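You operate a simulated robot arm through the tools that you are given. There is no shell and no other tool. Be economical: measure what you need, move in short steps, check, and stop when the job is done.

Carry out the task below with a simulated robot arm. There is one attempt and no reset: what you move stays moved.

TASK
Clear up after painting: wipe the drips, bin the rag, fold the cloth.
Fine: the drips are on the mat; use the beige rag; it goes in the red bin and the bin lid is shut; the white cloth is folded over and pressed flat. What is to be rubbed or washed off counts as gone when no trace of it is left.

Only the result counts: the job must be done as asked and must still hold three seconds after the hand-in. Knocking over, shifting, dropping, spilling or breaking anything else fails it. A push-on lid holds only when it is set on centred and level and pressed home; a screw cap is set on level and turned clockwise until tight. Flat cloth is picked up by pressing the open fingertips on it (5 to 10 N) and closing them slowly along it; thin cloth reads only 2 to 8 mm in the jaws.

THE ROBOT
A 7-joint arm with a two-finger parallel gripper, fixed in place. Base frame: the origin is at the foot of the arm, x ahead of it, y to its left, z up; the work surface is at about z = 824. Readings come in mm, degrees, newtons and seconds.
With the tool pointing down near the work surface it reaches from about 340 to 760 mm from the base axis. Its first joint turns from -115.0 to 115.0 degrees. Payload 3.91 kg.
Tool frame: the origin (TCP) lies between the finger pads and is the grasp point; the fingertips stand 30 mm ahead of it; z points along the fingers, y is the line along which they close. Largest opening 110 mm; finger width 20, thickness 10; the body of the gripper, 48 by 112 mm, starts 55 mm behind the TCP.
Orientation is that of the tool frame in the base frame, as [roll, pitch, yaw] about the fixed x, y, z axes, in that order (R = Rz(yaw) Ry(pitch) Rx(roll)). With the fingers straight down and closing along the base's y, the tool's x points along the base's -x, its y along +y and its z along -z.

THE INTERFACE
- The arm moves only by the tool play_rows. Its argument "commands" is a list that holds one entry, the list of rows, each a list of 7 numbers: the opening, from 0 (shut) to 1 (fully open), then the shift along the base's x, y, z in units of 30 mm (1.0 is 30 mm), then the turn, a rotation vector about the base's x, y, z in units of 8 degrees (1.0 is 8 degrees). In form: [[[fingers, tx, ty, tz, wx, wy, wz], ...]]. A call has 1 to 8 rows; each row shifts and turns the commanded pose from where the row before left it. A call with a number of a shift or a turn outside -1 to 1 is refused whole. Each row takes 0.2 s and may step no farther than 50 mm and 8.6 degrees from the row before; otherwise, or with a gripper value out of range, the whole call is refused. Where a pose cannot be reached the arm comes as near as it can. A force on the tool above 50 N (or 10 N above the force at the start of the call, whichever is more), or a blocked arm, ends the call early, and 0.2 s more pass. The fingers move at their own pace (about 108 mm/s each) and stop on an object; they squeeze with about 36 N. The grip force told is the motor's: it shows also when the fingers shut on nothing. Time passes only in rows, and 0.2 s behind the last, so rows that do not move let the fingers close. It gives the time, the measured TCP pose, the force on the tool (base axes), the opening and the grip force at its end, in the units of the frame above (readings bear some noise), with the torque about the TCP (base axes, N m) and any sound that the robot's microphone picked up.
- Cameras (640 x 400 px; columns grow to the right, rows downward): "scene" is fixed at [219.3, 503.3, 1590.5]; the picture's right is [-0.90, -0.44, 0.00], its down [-0.27, 0.56, -0.78] and it looks along [0.35, -0.70, -0.62] (base axes); focal length 314 px, centre (320, 200). "wrist" rides on the gripper at [72, 17, -103] in the tool frame; the picture's right is [-0.23, 0.97, 0.00], its down [-0.76, -0.18, -0.62] and it looks along [-0.61, -0.14, 0.78] (tool axes); focal length 222 px, centre (320, 200). There is no depth. A picture from a camera that has moved, and an enlarged one, comes with that camera's place and axes in the base frame and with its lens. The place of the scene camera against the robot may be out by one fixed shift of up to 12 mm in any direction.
- get_image(camera): a new picture of that camera. The clock stands still meanwhile.
- slide_trunk(by): slides the trunk up (or, below 0, down) by that many mm; the arm rides with it, the base frame stays. It gives what a move gives, with no picture.
- enlarge(camera, box): a new picture of the part [left, top, right, bottom] of that camera's present view, enlarged. The clock stands still meanwhile.
- sign_off(): hands the job in; it is judged then, once.

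Go step by step. Nothing tells you positions but the pictures and the camera data: compare them with the known pose of the tool, close in by small moves and look again before you grip or let go. The budget is 120 turns and 76 pictures, counting those below and the enlarged ones. Unless the task says otherwise, let go and move clear before handing in, and close with one line.

The tools are called after "Emit:" as name(argument=value, ...) on one line, values as JSON. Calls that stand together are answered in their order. play_rows: Moves the arm, as the interface text tells. Its arguments: {"type":"object","properties":{"commands":{"type":"array","items":{"type":"array","items":{"type":"array","items":{"type":"number"}}}}},"required":["commands"]} The other tools are called the same way: slide_trunk (by) slides the trunk up or down; get_image (camera) takes a picture; enlarge (camera, box) takes an enlarged picture of a part of a camera's view; sign_off () hands the job in.

At the start:

```text
time: 0.0
tool_pos: [536.0, -82.5, 1180.5]
orientation: [180.0, 0.0, 180.0]
contact_force: [1.3, -0.3, 0.8]
moment: [0.0, 0.0, 0.04]
finger_gap: 110.0
finger_force: 0.0
trunk travel left (down, up): [-750.0, 240.0]
```

scene: 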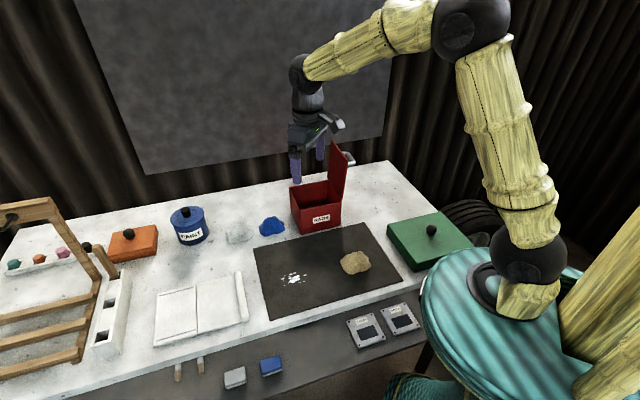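
wrist: 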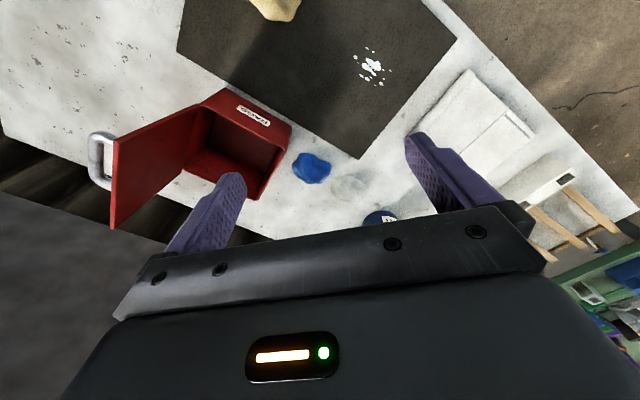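

I see the rag on the dark mat around (412,-126), the drips around (554,12), the open red bin behind the mat, and the white cloth to the left. I'll enlarge these to get detail first.

Emit:
enlarge(camera="scene", box=[240, 130, 440, 330])

Emit:
enlarge(camera="scene", box=[100, 220, 300, 400])

```text
2.00 times, centred on (340, 230) of scene
camera zoom: at [219.3, 503.3, 1590.5], right [-0.9, -0.44, 0.0], down [-0.27, 0.56, -0.78], along [0.35, -0.7, -0.62], focal length 628 px, centre (280, 140)
```

zoom: 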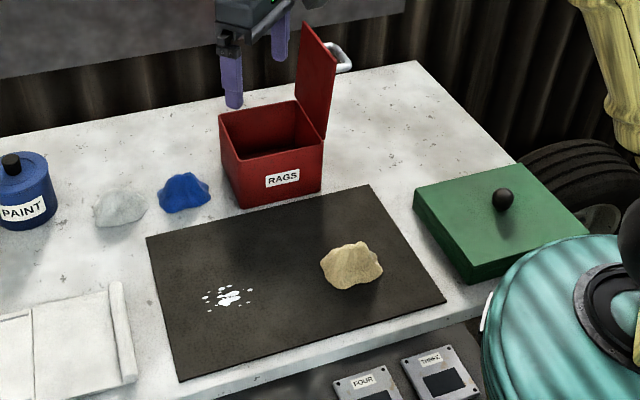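

```text
2.22 times, centred on (200, 310) of scene
camera zoom: at [219.3, 503.3, 1590.5], right [-0.9, -0.44, 0.0], down [-0.27, 0.56, -0.78], along [0.35, -0.7, -0.62], focal length 698 px, centre (587, -44)
```

zoom: 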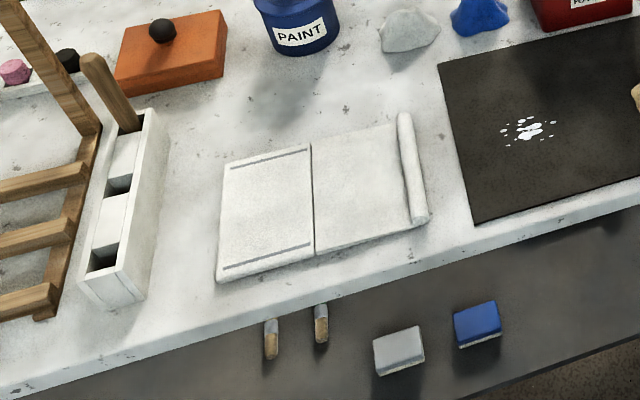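

The table is turned about 45° to the base, with its long axis along (0.71,0.70). I'll move above the rag, turn to yaw 135 and look with the wrist camera.

Emit:
play_rows(commands=[[[1, -0.69, -0.24, -1, 0, 0, -0.94], [1, -0.69, -0.24, -1, 0, 0, -0.94], [1, -0.69, -0.24, -1, 0, 0, -0.94], [1, -0.69, -0.24, -1, 0, 0, -0.94], [1, -0.69, -0.24, -1, 0, 0, -0.94], [1, -0.69, -0.24, -1, 0, 0, -0.94]]])

Emit:
get_image(camera="wrist")

Emit:
get_image(camera="scene")

```text
time: 1.4
tool_pos: [412.7, -125.8, 1001.3]
orientation: [180.0, 0.0, 134.8]
contact_force: [0.0, 0.9, 0.1]
moment: [-0.01, -0.01, 0.02]
finger_gap: 109.6
finger_force: 0.1
trunk travel left (down, up): [-750.0, 240.0]
```

```text
71 pictures are left
camera wrist: at [373.4, -63.3, 1105.5], right [0.85, 0.52, 0.0], down [0.41, -0.67, 0.62], along [0.33, -0.53, -0.78], focal length 222 px, centre (320, 200)
```

wrist: 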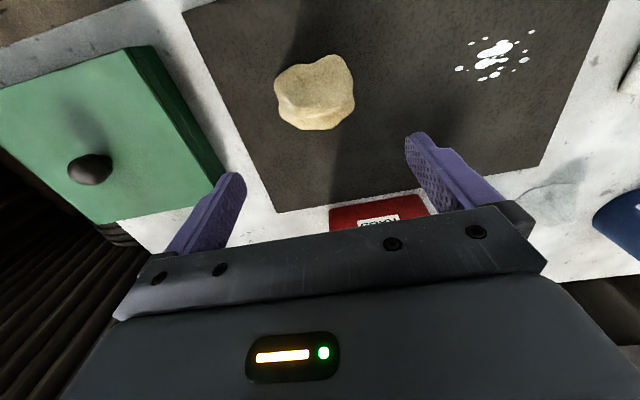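

```text
70 pictures are left
```

scene: 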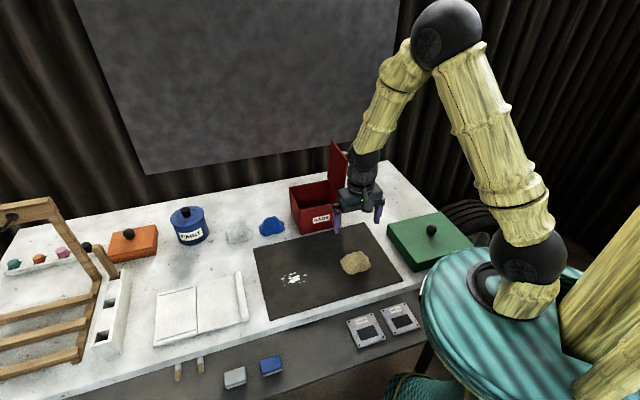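

The rag sits at about (408,-113), roughly 90 by 70 mm and 30 mm tall. I'll centre over it and come down with the fingers open.

Emit:
play_rows(commands=[[[1, -0.16, 0.42, -0.9, 0, 0, 0], [1, 0, 0, -0.9, 0, 0, 0], [1, 0, 0, -0.9, 0, 0, 0], [1, 0, 0, 0, 0, 0, 0]]])

Emit:
get_image(camera="wrist")

Emit:
enlarge(camera="scene", box=[290, 180, 430, 300])

```text
time: 2.4
tool_pos: [406.7, -112.8, 919.9]
orientation: [180.0, 0.0, 134.9]
contact_force: [0.2, 0.4, -0.5]
moment: [0.02, -0.01, 0.03]
finger_gap: 109.9
finger_force: 0.0
trunk travel left (down, up): [-750.0, 240.0]
```

```text
69 pictures are left
camera wrist: at [367.8, -50.8, 1024.4], right [0.85, 0.53, 0.0], down [0.41, -0.66, 0.62], along [0.33, -0.53, -0.78], focal length 222 px, centre (320, 200)
```

wrist: 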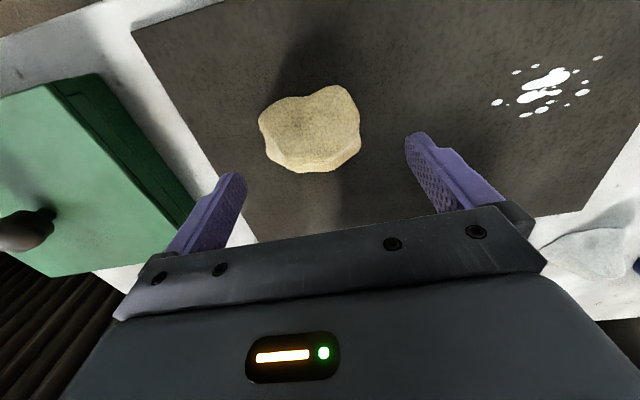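

```text
3.33 times, centred on (360, 240) of scene
camera zoom: at [219.3, 503.3, 1590.5], right [-0.9, -0.44, 0.0], down [-0.27, 0.56, -0.78], along [0.35, -0.7, -0.62], focal length 1047 px, centre (187, 67)
```

zoom: 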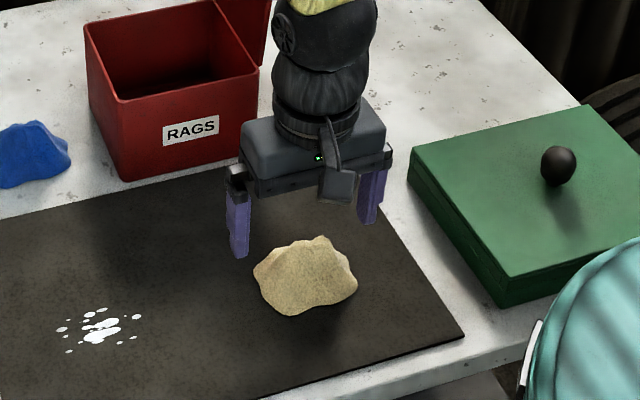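

The rag's centre is about 9 mm off the closing centre. I'll shift that far, go down to z≈864 and close on the rag.

Emit:
play_rows(commands=[[[1, -0.28, -0.08, -0.5, 0, 0, 0], [1, 0, 0, -0.7, 0, 0, 0], [1, 0, 0, -0.66, 0, 0, 0], [0.5, 0, 0, 0, 0, 0, 0], [0, 0, 0, 0, 0, 0, 0], [0, 0, 0, 0, 0, 0, 0], [0, 0, 0, 0, 0, 0, 0]]])

Emit:
get_image(camera="wrist")

```text
time: 4.0
tool_pos: [399.7, -117.8, 864.1]
orientation: [-179.9, 0.0, 134.9]
contact_force: [1.0, 0.0, 0.5]
moment: [-0.01, -0.04, 0.02]
finger_gap: 78.7
finger_force: 36.5
trunk travel left (down, up): [-750.0, 240.0]
```

```text
67 pictures are left
camera wrist: at [360.0, -54.3, 967.5], right [0.85, 0.53, 0.0], down [0.41, -0.66, 0.62], along [0.33, -0.53, -0.78], focal length 222 px, centre (320, 200)
```

wrist: 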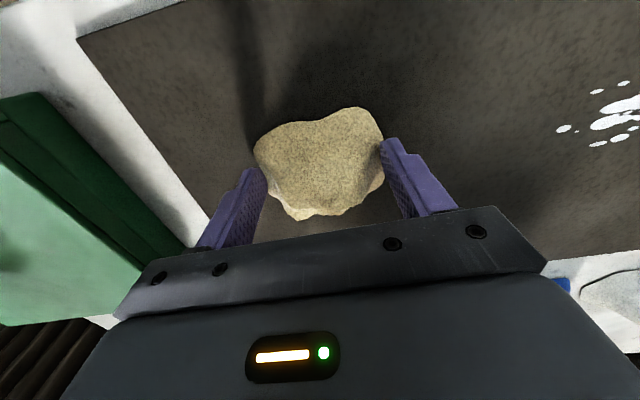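

The rag is gripped (gap 78.7). Next I lift it and carry it over to just above the drips.

Emit:
play_rows(commands=[[[0, 0, 0, 1, 0, 0, 0], [0, 0.86, 0.68, 0, 0, 0, 0], [0, 0.86, 0.68, 0, 0, 0, 0], [0, 0.86, 0.68, 0, 0, 0, 0], [0, 0.86, 0.68, 0, 0, 0, 0], [0, 0.86, 0.68, 0, 0, 0, 0], [0, 0.86, 0.68, 0, 0, 0, 0], [0, 0, 0, 0, 0, 0, 0]]])

Emit:
get_image(camera="wrist")

Emit:
enlarge(camera="scene", box=[220, 200, 360, 320])

```text
time: 5.8
tool_pos: [552.8, 6.7, 893.3]
orientation: [180.0, -0.1, 134.9]
contact_force: [-0.7, -0.2, -0.5]
moment: [-0.02, 0.0, 0.02]
finger_gap: 78.4
finger_force: 35.7
trunk travel left (down, up): [-750.0, 240.0]
```

```text
66 pictures are left
camera wrist: at [512.8, 69.8, 997.6], right [0.85, 0.53, 0.0], down [0.41, -0.66, 0.62], along [0.33, -0.53, -0.78], focal length 222 px, centre (320, 200)
```

wrist: 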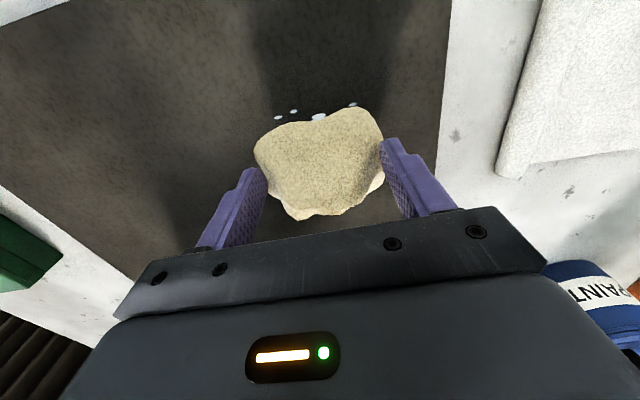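

```text
3.33 times, centred on (290, 260) of scene
camera zoom: at [219.3, 503.3, 1590.5], right [-0.9, -0.44, 0.0], down [-0.27, 0.56, -0.78], along [0.35, -0.7, -0.62], focal length 1047 px, centre (420, 0)
```

zoom: 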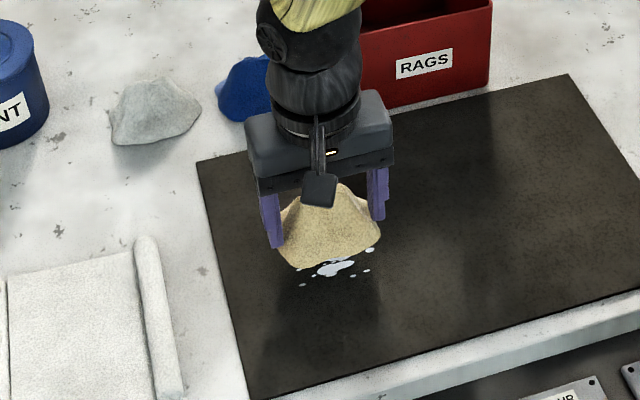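

The drips are centred around (548,14), right under the rag. I'll lower it gently to contact.

Emit:
play_rows(commands=[[[0, 0, 0, -0.5, 0, 0, 0], [0, 0, 0, -0.4, 0, 0, 0], [0, 0, 0, -0.1, 0, 0, 0], [0, 0, 0, -0.07, 0, 0, 0]]])

```text
time: 6.5
tool_pos: [553.2, 6.5, 870.1]
orientation: [179.8, 0.2, 134.7]
contact_force: [-10.5, 0.3, 24.6]
moment: [-0.24, 0.28, -0.12]
finger_gap: 53.4
finger_force: 35.8
trunk travel left (down, up): [-750.0, 240.0]
stopped in row 3: the force on the tool passed its limit at 65 N (the readings are from after the stop); the commanded pose is now the measured one
```

Contact came early, and the jaw gap fell to 53. I'll check the grip.

Emit:
get_image(camera="wrist")

Emit:
enlarge(camera="scene", box=[220, 200, 360, 320])

```text
64 pictures are left
camera wrist: at [512.4, 69.1, 974.7], right [0.85, 0.53, 0.0], down [0.41, -0.67, 0.63], along [0.33, -0.53, -0.78], focal length 222 px, centre (320, 200)
```

wrist: 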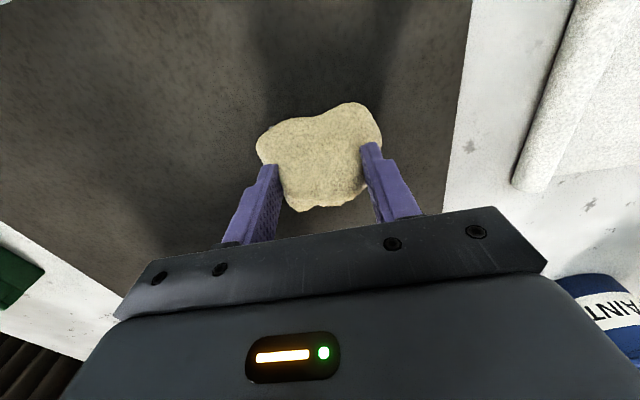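

```text
3.33 times, centred on (290, 260) of scene
camera zoom: at [219.3, 503.3, 1590.5], right [-0.9, -0.44, 0.0], down [-0.27, 0.56, -0.78], along [0.35, -0.7, -0.62], focal length 1047 px, centre (420, 0)
```

zoom: 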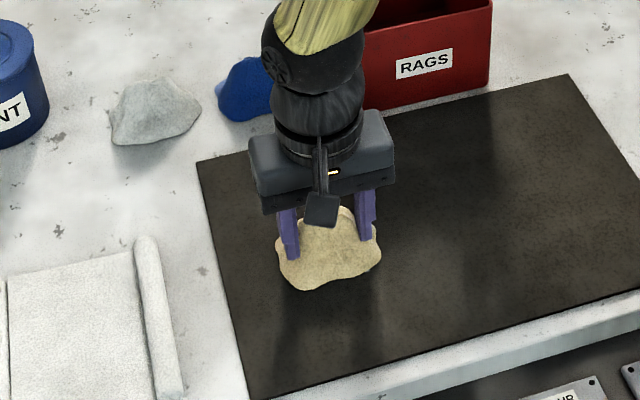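

The rag is still held and just compressed under about 25 N. I'll scrub back and forth along the table's long axis.

Emit:
play_rows(commands=[[[0, 0.35, 0.35, 0, 0, 0, 0], [0, 0.35, 0.35, 0, 0, 0, 0], [0, -0.35, -0.35, 0, 0, 0, 0], [0, -0.35, -0.35, 0, 0, 0, 0], [0, -0.35, -0.35, 0, 0, 0, 0], [0, -0.35, -0.35, 0, 0, 0, 0], [0, 0.35, 0.35, 0, 0, 0, 0], [0, 0.35, 0.35, 0, 0, 0, 0]]])

Emit:
get_image(camera="wrist")

```text
time: 8.2
tool_pos: [537.5, -11.4, 870.4]
orientation: [-179.5, 0.1, 134.3]
contact_force: [-19.6, -3.0, 31.8]
moment: [0.25, -0.53, 0.15]
finger_gap: 53.4
finger_force: 36.0
trunk travel left (down, up): [-750.0, 240.0]
stopped in row 8: the force on the tool passed its limit at 61 N (the readings are from after the stop); the commanded pose is now the measured one
```

```text
62 pictures are left
camera wrist: at [499.4, 53.4, 974.6], right [0.85, 0.52, -0.01], down [0.41, -0.66, 0.63], along [0.32, -0.54, -0.78], focal length 222 px, centre (320, 200)
```

wrist: 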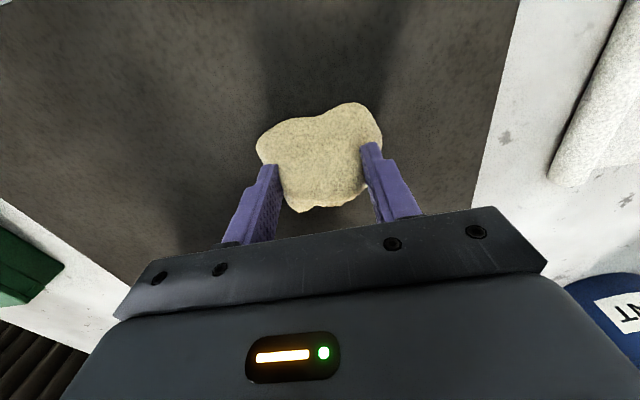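

The scrubbing works. I'll ease the pressure a little and scrub across and around.

Emit:
play_rows(commands=[[[0, 0.2, 0.2, 0.04, 0, 0, 0], [0, 0.35, 0.35, 0, 0, 0, 0], [0, -0.35, 0.35, 0, 0, 0, 0], [0, -0.35, 0.35, 0, 0, 0, 0], [0, -0.35, -0.35, 0, 0, 0, 0], [0, -0.35, -0.35, 0, 0, 0, 0], [0, 0.35, -0.35, 0, 0, 0, 0], [0, 0.35, -0.35, 0, 0, 0, 0]]])

```text
time: 9.8
tool_pos: [518.9, 9.9, 870.3]
orientation: [-179.8, -0.3, 135.1]
contact_force: [-6.2, 6.8, 20.8]
moment: [-0.38, -0.24, -0.13]
finger_gap: 53.2
finger_force: 36.4
trunk travel left (down, up): [-750.0, 240.0]
stopped in row 7: the force on the tool passed its limit at 52 N (the readings are from after the stop); the commanded pose is now the measured one
```

Emit:
play_rows(commands=[[[0, 0.3, -0.3, 0.04, 0, 0, 0], [0, 0.3, -0.3, 0, 0, 0, 0], [0, 0.3, 0.3, 0, 0, 0, 0], [0, 0.3, 0.3, 0, 0, 0, 0], [0, 0.3, 0.3, 0, 0, 0, 0], [0, 0.3, 0.3, 0, 0, 0, 0]]])

Emit:
enlarge(camera="scene", box=[220, 200, 360, 320])

```text
time: 11.2
tool_pos: [573.8, 26.1, 870.5]
orientation: [-179.6, -0.3, 135.0]
contact_force: [-3.9, -3.1, 8.8]
moment: [-0.19, -0.29, -0.22]
finger_gap: 53.3
finger_force: 36.0
trunk travel left (down, up): [-750.0, 240.0]
```

```text
3.33 times, centred on (290, 260) of scene
camera zoom: at [219.3, 503.3, 1590.5], right [-0.9, -0.44, 0.0], down [-0.27, 0.56, -0.78], along [0.35, -0.7, -0.62], focal length 1047 px, centre (420, 0)
```

zoom: 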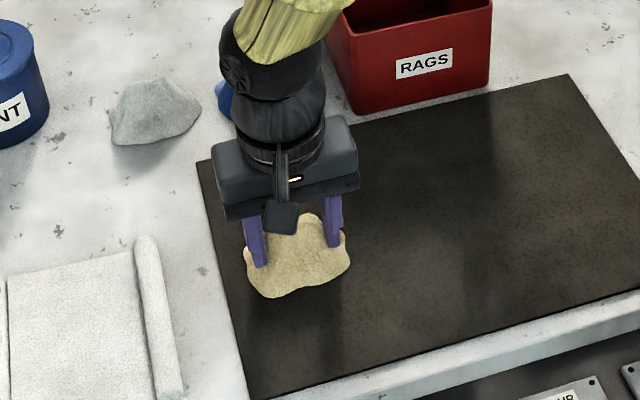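

No paint is visible. I'll do one more pass on the far side, then lift and inspect.

Emit:
play_rows(commands=[[[0, 0.35, -0.35, 0, 0, 0, 0], [0, -0.4, -0.4, 0, 0, 0, 0], [0, -0.4, -0.4, 0, 0, 0, 0], [0, -0.4, -0.4, 0, 0, 0, 0], [0, -0.4, -0.4, 0, 0, 0, 0], [0, -0.4, 0.4, 0.02, 0, 0, 0], [0, -0.4, 0.4, 0, 0, 0, 0]]])

Emit:
play_rows(commands=[[[0, 0.4, 0.4, 0, 0, 0, 0], [0, 0.4, 0.4, 0, 0, 0, 0], [0, 0.4, 0.4, 0, 0, 0, 0], [0, 0, 0, 0.5, 0, 0, 0], [0, 0, 0, 1, 0, 0, 0], [0, 0, 0, 1, 0, 0, 0]]])

Emit:
play_rows(commands=[[[0, 0.3, -0.9, 1, 0, 0, 0], [0, 0.3, -0.9, 1, 0, 0, 0], [0, 0.3, -0.9, 1, 0, 0, 0], [0, 0.3, -0.9, 0, 0, 0, 0], [0, 0, 0, 0, 0, 0, 0]]])

Emit:
enlarge(camera="scene", box=[220, 200, 360, 320])

Emit:
get_image(camera="wrist")

```text
time: 12.8
tool_pos: [514.3, -9.4, 870.6]
orientation: [-179.6, -0.4, 134.9]
contact_force: [3.8, -7.7, 12.5]
moment: [-0.32, -0.94, -0.39]
finger_gap: 52.8
finger_force: 36.0
trunk travel left (down, up): [-750.0, 240.0]
```

```text
time: 14.2
tool_pos: [548.7, 27.3, 945.9]
orientation: [-179.7, -0.3, 135.0]
contact_force: [0.4, 0.0, 0.2]
moment: [0.0, 0.04, 0.0]
finger_gap: 53.1
finger_force: 35.5
trunk travel left (down, up): [-750.0, 240.0]
```

```text
time: 15.4
tool_pos: [583.4, -80.0, 1033.7]
orientation: [-179.7, -0.4, 135.1]
contact_force: [0.0, 1.1, -0.4]
moment: [-0.02, 0.03, -0.01]
finger_gap: 53.3
finger_force: 36.3
trunk travel left (down, up): [-750.0, 240.0]
```

```text
3.33 times, centred on (290, 260) of scene
camera zoom: at [219.3, 503.3, 1590.5], right [-0.9, -0.44, 0.0], down [-0.27, 0.56, -0.78], along [0.35, -0.7, -0.62], focal length 1047 px, centre (420, 0)
```

zoom: 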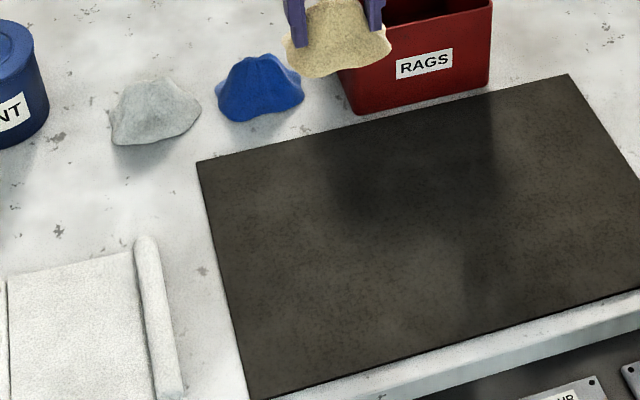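

```text
59 pictures are left
camera wrist: at [545.6, -17.5, 1138.9], right [0.85, 0.53, -0.01], down [0.42, -0.66, 0.62], along [0.32, -0.53, -0.79], focal length 222 px, centre (320, 200)
```

wrist: 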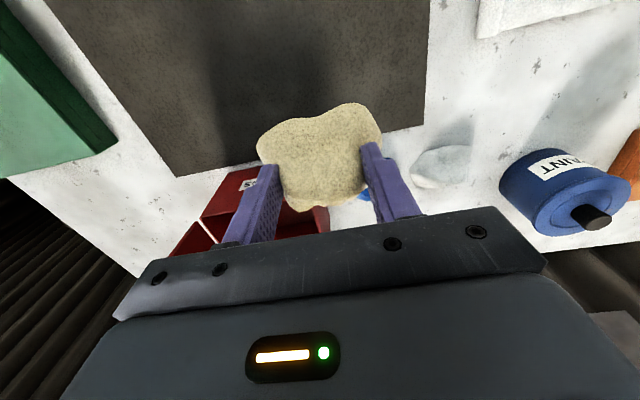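

The mat looks clean in both views. I'll enlarge it once more and carry the rag over the bin centre, about (633,-265).

Emit:
enlarge(camera="scene", box=[255, 250, 325, 310])

Emit:
play_rows(commands=[[[0, 0.24, -0.88, 0, 0, 0, 0], [0, 0.24, -0.88, 0, 0, 0, 0], [0, 0.24, -0.88, 0, 0, 0, 0], [0, 0.24, -0.88, 0, 0, 0, 0], [0, 0.24, -0.88, 0, 0, 0, 0], [0, 0.24, -0.88, 0, 0, 0, 0], [0, 0.24, -0.88, 0, 0, 0, 0], [0, 0, 0, 0, 0, 0, 0]]])

Emit:
enlarge(camera="scene", box=[240, 120, 400, 250])

Emit:
get_image(camera="wrist")

```text
6.67 times, centred on (290, 280) of scene
camera zoom: at [219.3, 503.3, 1590.5], right [-0.9, -0.44, 0.0], down [-0.27, 0.56, -0.78], along [0.35, -0.7, -0.62], focal length 2094 px, centre (520, -333)
```

zoom: 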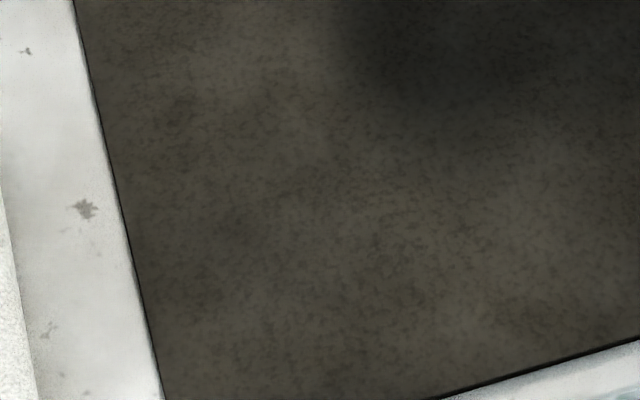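

```text
time: 17.2
tool_pos: [637.6, -264.5, 1034.6]
orientation: [-179.6, -0.4, 135.0]
contact_force: [-0.3, 0.3, -0.5]
moment: [-0.01, 0.05, 0.03]
finger_gap: 53.4
finger_force: 35.5
trunk travel left (down, up): [-750.0, 240.0]
```

```text
3.08 times, centred on (320, 185) of scene
camera zoom: at [219.3, 503.3, 1590.5], right [-0.9, -0.44, 0.0], down [-0.27, 0.56, -0.78], along [0.35, -0.7, -0.62], focal length 966 px, centre (320, 246)
```

zoom: 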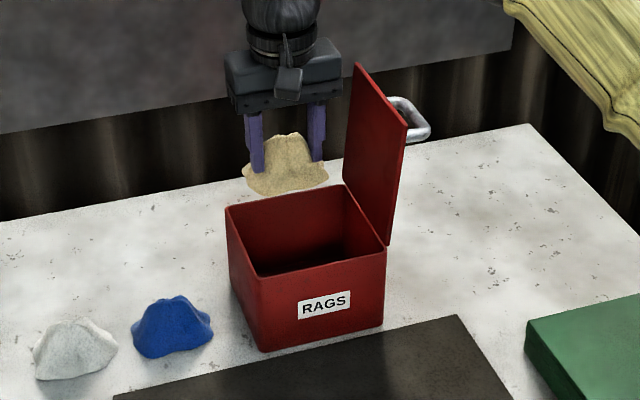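

```text
56 pictures are left
camera wrist: at [597.8, -202.1, 1139.8], right [0.85, 0.53, -0.01], down [0.42, -0.66, 0.62], along [0.32, -0.53, -0.79], focal length 222 px, centre (320, 200)
```

wrist: 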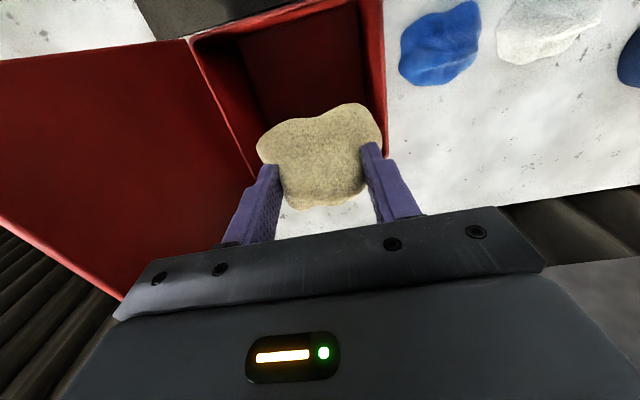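

By both cameras the bin opening is centred near (616,-261). I'll shift slightly, lower the rag into the mouth and release it.

Emit:
play_rows(commands=[[[0, -0.43, -0.08, 0, 0, 0, 0], [0, 0, 0, -0.9, 0, 0, 0], [0, 0, 0, -0.9, 0, 0, 0], [0, 0, 0, -0.9, 0, 0, 0], [0, 0, 0, -0.3, 0, 0, 0], [0, 0, 0, 0, 0, 0, 0]]])

Emit:
get_image(camera="wrist")

Emit:
enlarge(camera="scene", box=[240, 120, 400, 250])

```text
time: 18.6
tool_pos: [624.0, -267.2, 945.1]
orientation: [-179.7, -0.4, 135.0]
contact_force: [-1.1, -0.1, -1.0]
moment: [-0.02, 0.01, -0.01]
finger_gap: 53.3
finger_force: 35.5
trunk travel left (down, up): [-750.0, 240.0]
```

```text
55 pictures are left
camera wrist: at [584.4, -204.5, 1049.5], right [0.85, 0.53, -0.01], down [0.42, -0.66, 0.62], along [0.32, -0.53, -0.79], focal length 222 px, centre (320, 200)
```

wrist: 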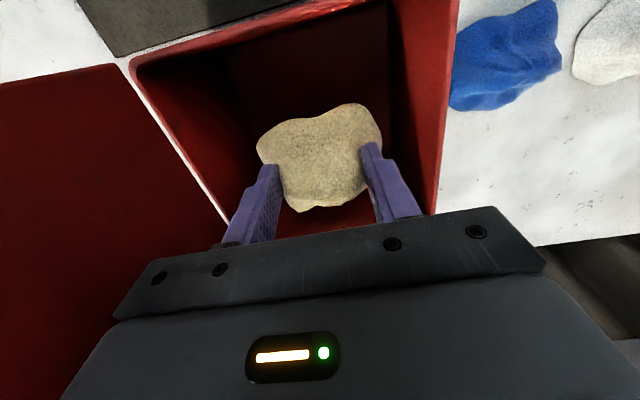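

```text
3.08 times, centred on (320, 185) of scene
camera zoom: at [219.3, 503.3, 1590.5], right [-0.9, -0.44, 0.0], down [-0.27, 0.56, -0.78], along [0.35, -0.7, -0.62], focal length 966 px, centre (320, 246)
```

zoom: 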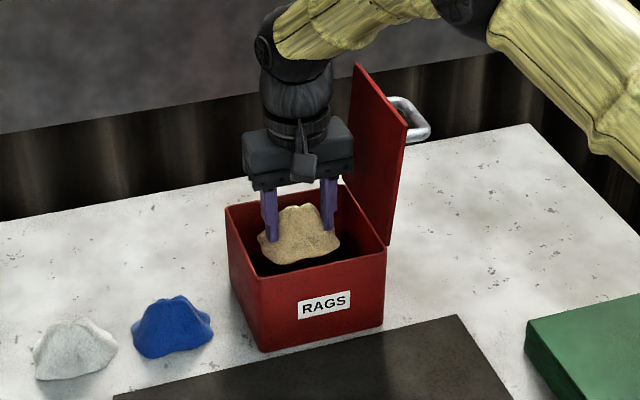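

The rag is well inside the mouth. I'll go down a little further, open, and rise.

Emit:
play_rows(commands=[[[0, 0, 0, -0.7, 0, 0, 0], [0.85, 0, 0, 0, 0, 0, 0], [0.85, 0, 0, 0, 0, 0, 0], [0.85, 0, 0, 0, 0, 0, 0], [0.85, 0, 0, 1, 0, 0, 0], [0.85, 0, 0, 1, 0, 0, 0], [0.85, 0, 0, 1, 0, 0, 0], [0.85, 0, 0, 1, 0, 0, 0]]])

Emit:
get_image(camera="wrist")

Emit:
enlarge(camera="scene", box=[240, 120, 400, 250])

```text
time: 20.4
tool_pos: [623.4, -266.6, 1045.0]
orientation: [-179.8, -0.4, 134.9]
contact_force: [1.0, -0.7, 0.0]
moment: [-0.03, -0.02, 0.0]
finger_gap: 93.7
finger_force: 0.0
trunk travel left (down, up): [-750.0, 240.0]
```

```text
53 pictures are left
camera wrist: at [583.8, -204.8, 1149.4], right [0.85, 0.53, -0.01], down [0.42, -0.66, 0.62], along [0.32, -0.53, -0.79], focal length 222 px, centre (320, 200)
```

wrist: 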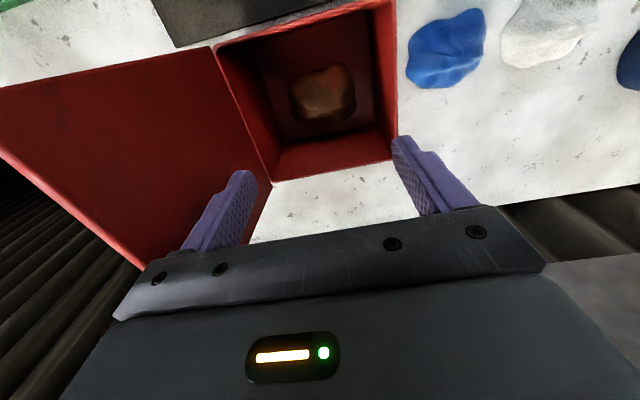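

```text
3.08 times, centred on (320, 185) of scene
camera zoom: at [219.3, 503.3, 1590.5], right [-0.9, -0.44, 0.0], down [-0.27, 0.56, -0.78], along [0.35, -0.7, -0.62], focal length 966 px, centre (320, 246)
```

zoom: 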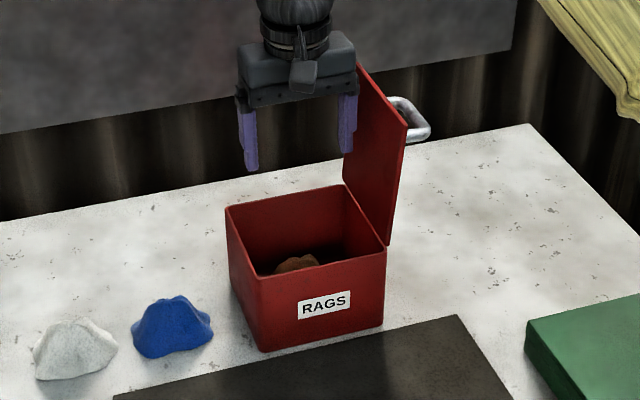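

The rag is in the bin. I'll close the fingers, rise, and go round to the outside of the open lid, beside its handle.

Emit:
play_rows(commands=[[[0, 0, 0, 1, 0, 0, 0], [0, 0, 0, 1, 0, 0, 0], [0, 0, 0, 1, 0, 0, 0], [0, 0, 0, 0.6, 0, 0, 0], [0, -0.94, -0.38, 0, 0, 0, 0], [0, -0.94, -0.38, 0, 0, 0, 0], [0, -0.94, -0.38, 0, 0, 0, 0]]])

Emit:
play_rows(commands=[[[0, -0.94, -0.38, 0, 0, 0, 0], [0, -0.94, -0.38, 0, 0, 0, 0], [0, 0, 0, -0.9, 0, 0, 0], [0, 0, 0, 0, 0, 0, 0]]])

Emit:
enlarge(camera="scene", box=[240, 100, 420, 250])

Emit:
get_image(camera="wrist")

```text
time: 22.0
tool_pos: [538.3, -299.4, 1154.3]
orientation: [-179.7, -0.4, 135.0]
contact_force: [0.0, -1.3, 0.1]
moment: [-0.03, 0.0, -0.02]
finger_gap: 0.1
finger_force: 35.6
trunk travel left (down, up): [-750.0, 240.0]
```

```text
time: 23.0
tool_pos: [481.1, -325.4, 1126.1]
orientation: [-179.7, -0.4, 135.1]
contact_force: [0.5, -0.9, 0.5]
moment: [0.01, 0.0, -0.04]
finger_gap: 0.0
finger_force: 35.9
trunk travel left (down, up): [-750.0, 240.0]
```

```text
2.67 times, centred on (330, 175) of scene
camera zoom: at [219.3, 503.3, 1590.5], right [-0.9, -0.44, 0.0], down [-0.27, 0.56, -0.78], along [0.35, -0.7, -0.62], focal length 838 px, centre (293, 267)
```

zoom: 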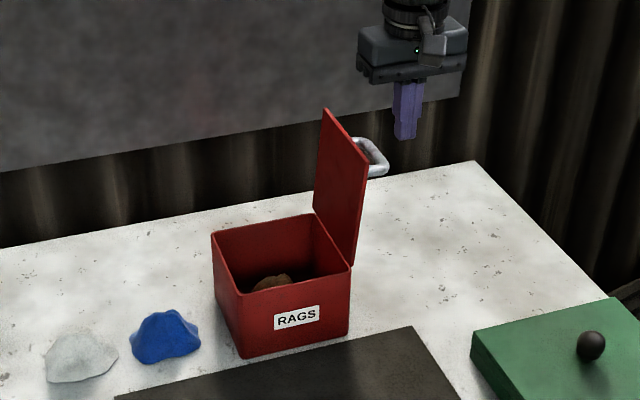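

```text
50 pictures are left
camera wrist: at [443.6, -262.6, 1230.2], right [0.85, 0.53, -0.01], down [0.42, -0.66, 0.62], along [0.32, -0.53, -0.79], focal length 222 px, centre (320, 200)
```

wrist: 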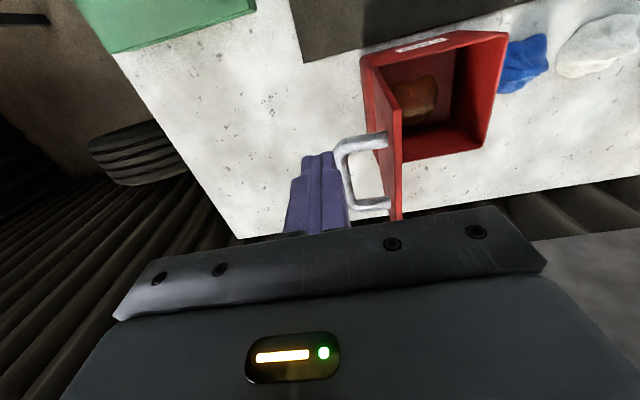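

The handle lies just behind my finger line, so I'll shift a bit towards the front, lower beside it and start pushing the lid over.

Emit:
play_rows(commands=[[[0, -0.2, 0.2, 0, 0, 0, 0], [0, 0, 0, -0.7, 0, 0, 0], [0, 0, 0, -0.7, 0, 0, 0], [0, 0.35, 0.35, 0, 0, 0, 0], [0, 0.35, 0.35, 0, 0, 0, 0], [0, 0.35, 0.35, 0, 0, 0, 0], [0, 0.35, 0.35, 0, 0, 0, 0]]])

Emit:
enlarge(camera="scene", box=[240, 100, 420, 250])

```text
time: 24.6
tool_pos: [519.0, -277.8, 1084.4]
orientation: [-179.8, -0.4, 135.0]
contact_force: [0.6, 0.4, 0.0]
moment: [0.0, 0.0, -0.04]
finger_gap: 0.0
finger_force: 36.0
trunk travel left (down, up): [-750.0, 240.0]
```

```text
2.67 times, centred on (330, 175) of scene
camera zoom: at [219.3, 503.3, 1590.5], right [-0.9, -0.44, 0.0], down [-0.27, 0.56, -0.78], along [0.35, -0.7, -0.62], focal length 838 px, centre (293, 267)
```

zoom: 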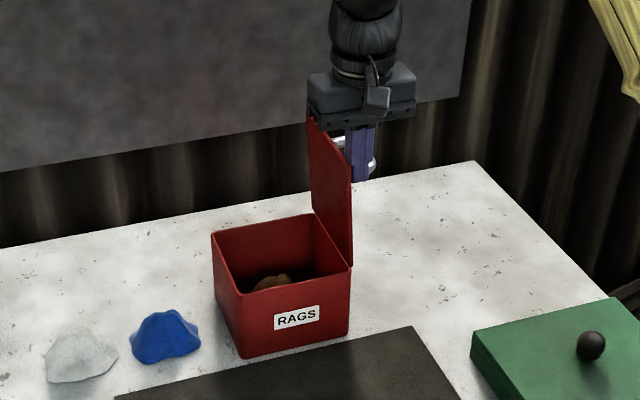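

The lid is swinging inwards with no resistance. I'll continue over the arc.

Emit:
play_rows(commands=[[[0, 0.47, 0.47, 0, 0, 0, 0], [0, 0.47, 0.47, -0.2, 0, 0, 0], [0, 0.47, 0.47, -0.4, 0, 0, 0], [0, 0.4, 0.4, -0.5, 0, 0, 0], [0, 0.35, 0.35, -0.6, 0, 0, 0], [0, 0.2, 0.2, -0.7, 0, 0, 0]]])

Emit:
enlarge(camera="scene", box=[240, 100, 420, 250])

```text
time: 26.0
tool_pos: [590.1, -205.7, 1011.6]
orientation: [-179.7, -0.3, 134.9]
contact_force: [-0.2, -0.9, 0.0]
moment: [-0.02, 0.02, -0.01]
finger_gap: 0.0
finger_force: 35.6
trunk travel left (down, up): [-750.0, 240.0]
```

```text
2.67 times, centred on (330, 175) of scene
camera zoom: at [219.3, 503.3, 1590.5], right [-0.9, -0.44, 0.0], down [-0.27, 0.56, -0.78], along [0.35, -0.7, -0.62], focal length 838 px, centre (293, 267)
```

zoom: 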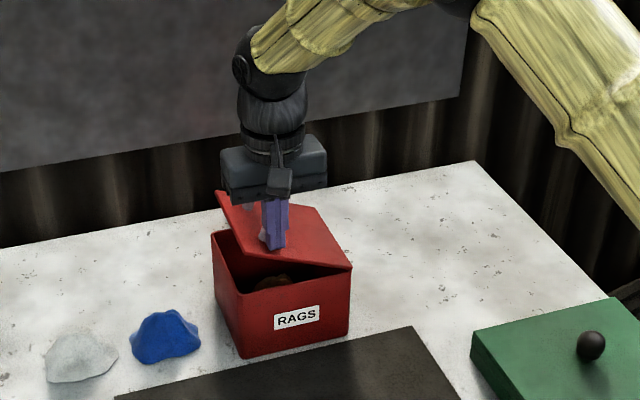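

The lid is most of the way down. I'll press it onto the rim.

Emit:
play_rows(commands=[[[0, 0.15, 0.15, -0.7, 0, 0, 0], [0, 0.05, 0.05, -0.5, 0, 0, 0], [0, 0, 0, -0.2, 0, 0, 0], [0, 0, 0, -0.15, 0, 0, 0], [0, 0, 0, -0.1, 0, 0, 0]]])

Emit:
enlarge(camera="scene", box=[240, 100, 420, 250])

```text
time: 27.2
tool_pos: [595.0, -201.1, 967.2]
orientation: [-179.8, 0.0, 135.1]
contact_force: [1.9, -1.3, 23.6]
moment: [0.02, -0.01, -0.09]
finger_gap: 0.2
finger_force: 36.0
trunk travel left (down, up): [-750.0, 240.0]
```

```text
2.67 times, centred on (330, 175) of scene
camera zoom: at [219.3, 503.3, 1590.5], right [-0.9, -0.44, 0.0], down [-0.27, 0.56, -0.78], along [0.35, -0.7, -0.62], focal length 838 px, centre (293, 267)
```

zoom: 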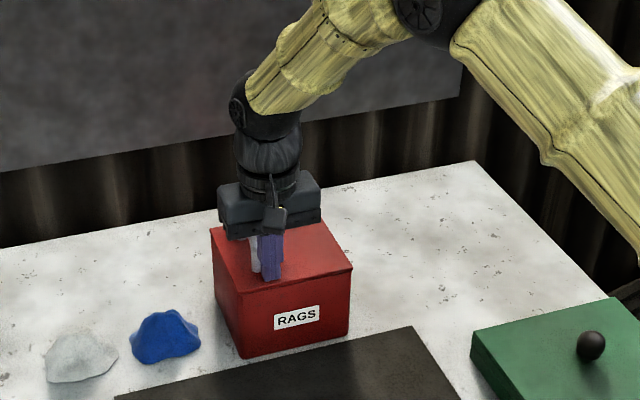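

The lid is shut, firm at 24 N. I'll rise clear and travel over to the cloth's raised edge at about (655,132).

Emit:
play_rows(commands=[[[0, 0, 0, 1, 0, 0, 0], [0, 0, 0, 1, 0, 0, 0], [0, 0, 0, 1, 0, 0, 0], [0.5, 0.1, 0.95, 0, 0, 0, 0], [0.5, 0.1, 0.95, 0, 0, 0, 0], [0.5, 0.1, 0.95, 0, 0, 0, 0], [0.5, 0.1, 0.95, 0, 0, 0, 0], [0.5, 0.1, 0.95, 0, 0, 0, 0]]])

Emit:
play_rows(commands=[[[0.5, 0.1, 0.95, 0, 0, 0, 0], [0.5, 0.1, 0.95, 0, 0, 0, 0], [0.5, 0.1, 0.95, 0, 0, 0, 0], [0.5, 0.1, 0.95, 0, 0, 0, 0], [0.5, 0.1, 0.95, 0, 0, 0, 0], [0.5, 0.1, 0.95, -0.5, 0, 0, 0], [0.5, 0, 0, -0.5, 0, 0, 0]]])

Emit:
get_image(camera="wrist")

Emit:
get_image(camera="scene")

```text
time: 29.0
tool_pos: [607.7, -56.1, 1051.9]
orientation: [-179.6, -0.4, 135.0]
contact_force: [-0.2, 0.6, -1.1]
moment: [0.01, 0.01, -0.03]
finger_gap: 55.0
finger_force: 0.2
trunk travel left (down, up): [-750.0, 240.0]
```

```text
time: 30.6
tool_pos: [626.5, 113.2, 1021.4]
orientation: [-179.7, -0.4, 135.0]
contact_force: [-0.2, 0.6, 0.0]
moment: [0.0, -0.02, -0.01]
finger_gap: 55.2
finger_force: 0.1
trunk travel left (down, up): [-750.0, 240.0]
```

```text
46 pictures are left
camera wrist: at [588.1, 175.7, 1126.9], right [0.85, 0.53, -0.01], down [0.42, -0.67, 0.62], along [0.32, -0.53, -0.79], focal length 222 px, centre (320, 200)
```

wrist: 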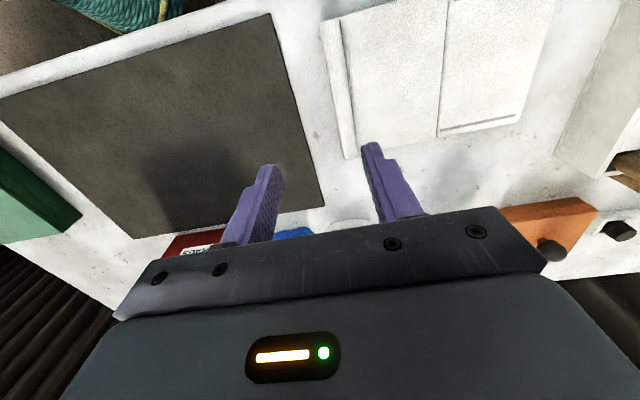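

```text
45 pictures are left
```

scene: 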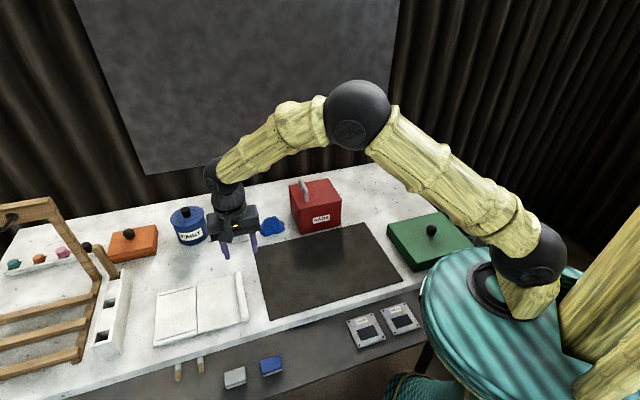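

The lid is closed and the mat is clean. The cloth's raised edge has its middle near (649,129), so I'll move above it and down to check alignment.

Emit:
play_rows(commands=[[[0.45, 0.38, 0.28, -1, 0, 0, 0], [0.45, 0.38, 0.28, -1, 0, 0, 0], [0.45, 0, 0, -1, 0, 0, 0], [0.45, 0, 0, -0.8, 0, 0, 0], [0.45, 0, 0, 0, 0, 0, 0]]])

Emit:
get_image(camera="wrist")

Emit:
enlarge(camera="scene", box=[150, 230, 290, 350])

```text
time: 31.8
tool_pos: [653.0, 130.8, 907.6]
orientation: [-179.6, -0.5, 135.0]
contact_force: [0.2, 0.5, 0.1]
moment: [0.01, -0.03, 0.0]
finger_gap: 49.4
finger_force: 0.1
trunk travel left (down, up): [-750.0, 240.0]
```

```text
44 pictures are left
camera wrist: at [613.5, 192.8, 1012.5], right [0.85, 0.53, -0.01], down [0.42, -0.66, 0.62], along [0.32, -0.53, -0.79], focal length 222 px, centre (320, 200)
```

wrist: 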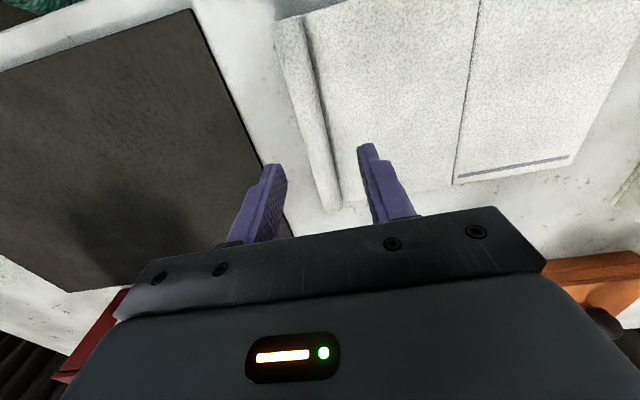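

```text
3.33 times, centred on (220, 290) of scene
camera zoom: at [219.3, 503.3, 1590.5], right [-0.9, -0.44, 0.0], down [-0.27, 0.56, -0.78], along [0.35, -0.7, -0.62], focal length 1047 px, centre (653, -100)
```

zoom: 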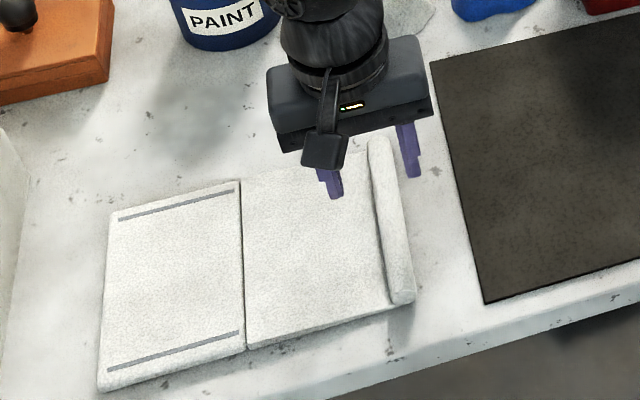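

The roll's midpoint is about (646,128) and is 18 mm wide. I'll shift 7 mm back along the table and come down to light contact.

Emit:
play_rows(commands=[[[0.4, -0.18, -0.17, -0.5, 0, 0, 0], [0.4, 0, 0, -0.5, 0, 0, 0], [0.4, 0, 0, -0.35, 0, 0, 0], [0.4, 0, 0, 0, 0, 0, 0]]])

Emit:
get_image(camera="wrist")

```text
time: 32.8
tool_pos: [645.3, 124.9, 866.9]
orientation: [-179.8, -0.4, 134.9]
contact_force: [-0.8, 0.2, 0.8]
moment: [0.01, 0.0, -0.02]
finger_gap: 44.0
finger_force: 0.1
trunk travel left (down, up): [-750.0, 240.0]
```

```text
42 pictures are left
camera wrist: at [606.5, 188.0, 972.0], right [0.85, 0.53, -0.01], down [0.42, -0.66, 0.62], along [0.32, -0.53, -0.79], focal length 222 px, centre (320, 200)
```

wrist: 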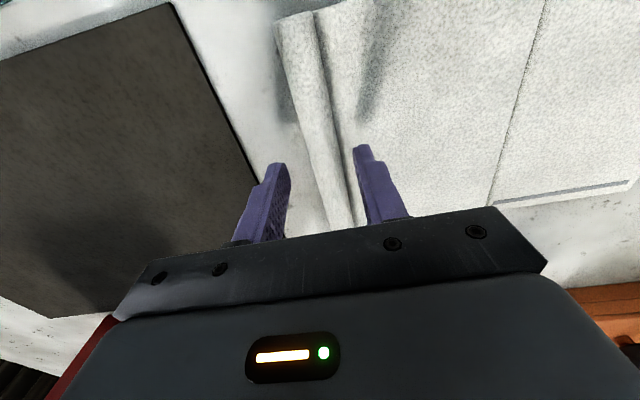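

The roll is between the fingers. I'll lower in small steps to feel contact.

Emit:
play_rows(commands=[[[0.4, 0.05, 0.05, -0.1, 0, 0, 0], [0.4, 0, 0, -0.07, 0, 0, 0], [0.4, 0, 0, 0, 0, 0, 0]]])

```text
time: 33.6
tool_pos: [647.8, 126.3, 862.1]
orientation: [-179.7, -0.3, 135.0]
contact_force: [0.0, 0.5, 0.5]
moment: [-0.01, 0.0, -0.03]
finger_gap: 44.1
finger_force: 0.0
trunk travel left (down, up): [-750.0, 240.0]
```

Emit:
play_rows(commands=[[[0.4, 0, 0, -0.07, 0, 0, 0], [0.4, 0, 0, -0.05, 0, 0, 0], [0.4, 0, 0, 0, 0, 0, 0]]])

```text
time: 34.4
tool_pos: [647.3, 126.4, 860.0]
orientation: [-179.7, -0.4, 134.9]
contact_force: [-0.1, 0.0, 0.3]
moment: [0.01, 0.01, 0.0]
finger_gap: 44.1
finger_force: 0.1
trunk travel left (down, up): [-750.0, 240.0]
```

Emit:
play_rows(commands=[[[0.4, 0, 0, -0.07, 0, 0, 0], [0.4, 0, 0, 0, 0, 0, 0]]])

```text
time: 35.0
tool_pos: [648.1, 126.2, 857.2]
orientation: [-179.7, -0.4, 135.0]
contact_force: [0.4, -1.0, 0.7]
moment: [0.02, -0.02, -0.01]
finger_gap: 44.0
finger_force: 0.0
trunk travel left (down, up): [-750.0, 240.0]
```

Emit:
play_rows(commands=[[[0.4, 0, 0, -0.05, 0, 0, 0], [0.4, 0, 0, 0, 0, 0, 0]]])

Emit:
get_image(camera="wrist")

```text
time: 35.6
tool_pos: [646.7, 126.2, 856.4]
orientation: [-179.7, -0.4, 135.0]
contact_force: [-0.8, -0.1, 1.9]
moment: [0.0, -0.02, -0.01]
finger_gap: 43.8
finger_force: 0.0
trunk travel left (down, up): [-750.0, 240.0]
```

```text
41 pictures are left
camera wrist: at [607.8, 189.3, 960.3], right [0.85, 0.53, -0.01], down [0.42, -0.66, 0.62], along [0.32, -0.53, -0.79], focal length 222 px, centre (320, 200)
```

wrist: 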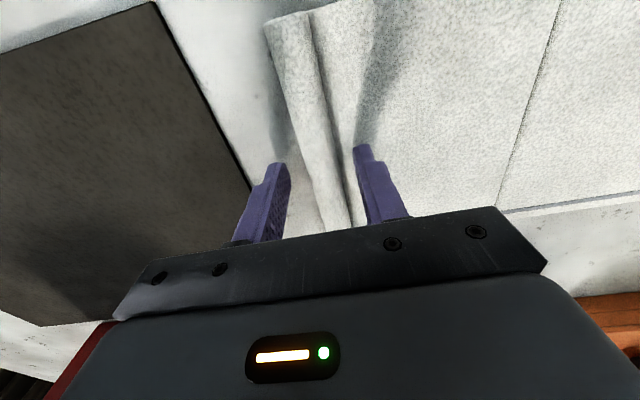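

Contact is beginning at z≈856. I'll press slightly more for 5–10 N.

Emit:
play_rows(commands=[[[0.4, 0, 0, -0.04, 0, 0, 0], [0.4, 0, 0, 0, 0, 0, 0]]])

```text
time: 36.2
tool_pos: [647.7, 127.0, 855.3]
orientation: [-179.7, -0.2, 135.0]
contact_force: [0.8, -1.0, 7.1]
moment: [0.13, -0.19, -0.04]
finger_gap: 43.9
finger_force: 0.1
trunk travel left (down, up): [-750.0, 240.0]
```

Pressing at 7 N, so now I'll close the fingers slowly.

Emit:
play_rows(commands=[[[0.33, 0, 0, 0, 0, 0, 0], [0.27, 0, 0, 0, 0, 0, 0], [0.21, 0, 0, 0, 0, 0, 0], [0.15, 0, 0, 0, 0, 0, 0], [0.09, 0, 0, 0, 0, 0, 0], [0.04, 0, 0, 0, 0, 0, 0], [0, 0, 0, 0, 0, 0, 0], [0, 0, 0, 0, 0, 0, 0]]])

Emit:
get_image(camera="wrist")

```text
time: 38.0
tool_pos: [646.1, 126.3, 854.8]
orientation: [-179.6, -0.5, 135.0]
contact_force: [-1.7, -2.6, 6.4]
moment: [-0.08, -0.05, -0.25]
finger_gap: 19.4
finger_force: 35.9
trunk travel left (down, up): [-750.0, 240.0]
```

```text
40 pictures are left
camera wrist: at [607.2, 189.4, 959.4], right [0.85, 0.53, -0.01], down [0.42, -0.66, 0.62], along [0.32, -0.53, -0.79], focal length 222 px, centre (320, 200)
```

wrist: 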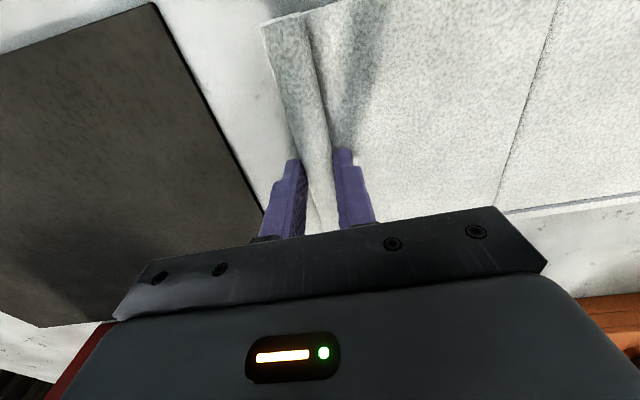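

The roll is gripped at 19 mm. I'll lift along the start of an arc about the crease and look.

Emit:
play_rows(commands=[[[0, 0.02, 0.02, 0.35, 0, 0, 0], [0, 0.03, 0.03, 0.36, 0, 0, 0], [0, 0.08, 0.08, 0.7, 0, 0, 0], [0, 0, 0, 0, 0, 0, 0]]])

Emit:
get_image(camera="wrist")

Emit:
enlarge(camera="scene", box=[150, 230, 290, 350])

```text
time: 39.0
tool_pos: [651.9, 132.3, 896.4]
orientation: [-179.7, -0.4, 135.0]
contact_force: [0.0, 2.1, -0.4]
moment: [0.03, 0.2, 0.35]
finger_gap: 18.8
finger_force: 36.4
trunk travel left (down, up): [-750.0, 240.0]
```

```text
39 pictures are left
camera wrist: at [611.9, 194.8, 1001.0], right [0.85, 0.53, -0.01], down [0.42, -0.66, 0.62], along [0.32, -0.53, -0.79], focal length 222 px, centre (320, 200)
```

wrist: 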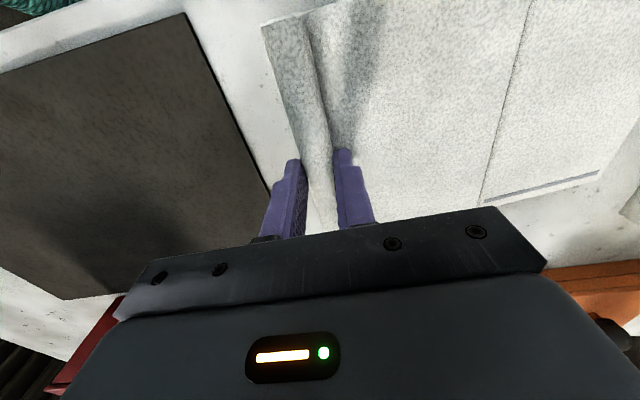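

```text
3.33 times, centred on (220, 290) of scene
camera zoom: at [219.3, 503.3, 1590.5], right [-0.9, -0.44, 0.0], down [-0.27, 0.56, -0.78], along [0.35, -0.7, -0.62], focal length 1047 px, centre (653, -100)
```

zoom: 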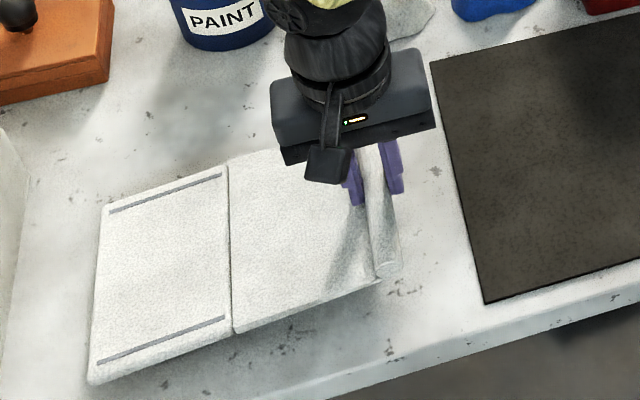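

The left half also seems to have moved a little, so I'll check whether the whole cloth is lifting before going on.

Emit:
enlarge(camera="scene", box=[150, 270, 250, 360])

```text
4.44 times, centred on (200, 315) of scene
camera zoom: at [219.3, 503.3, 1590.5], right [-0.9, -0.44, 0.0], down [-0.27, 0.56, -0.78], along [0.35, -0.7, -0.62], focal length 1396 px, centre (853, -311)
```

zoom: 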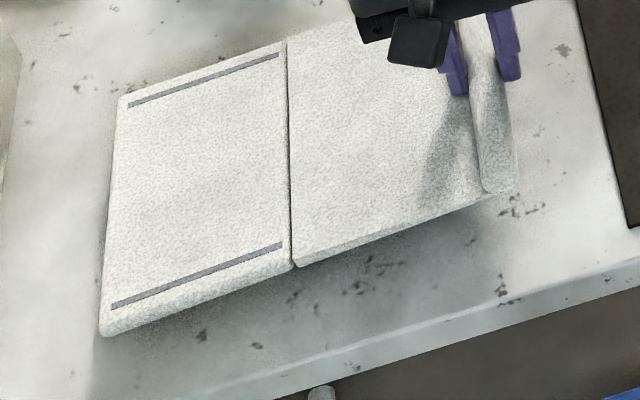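

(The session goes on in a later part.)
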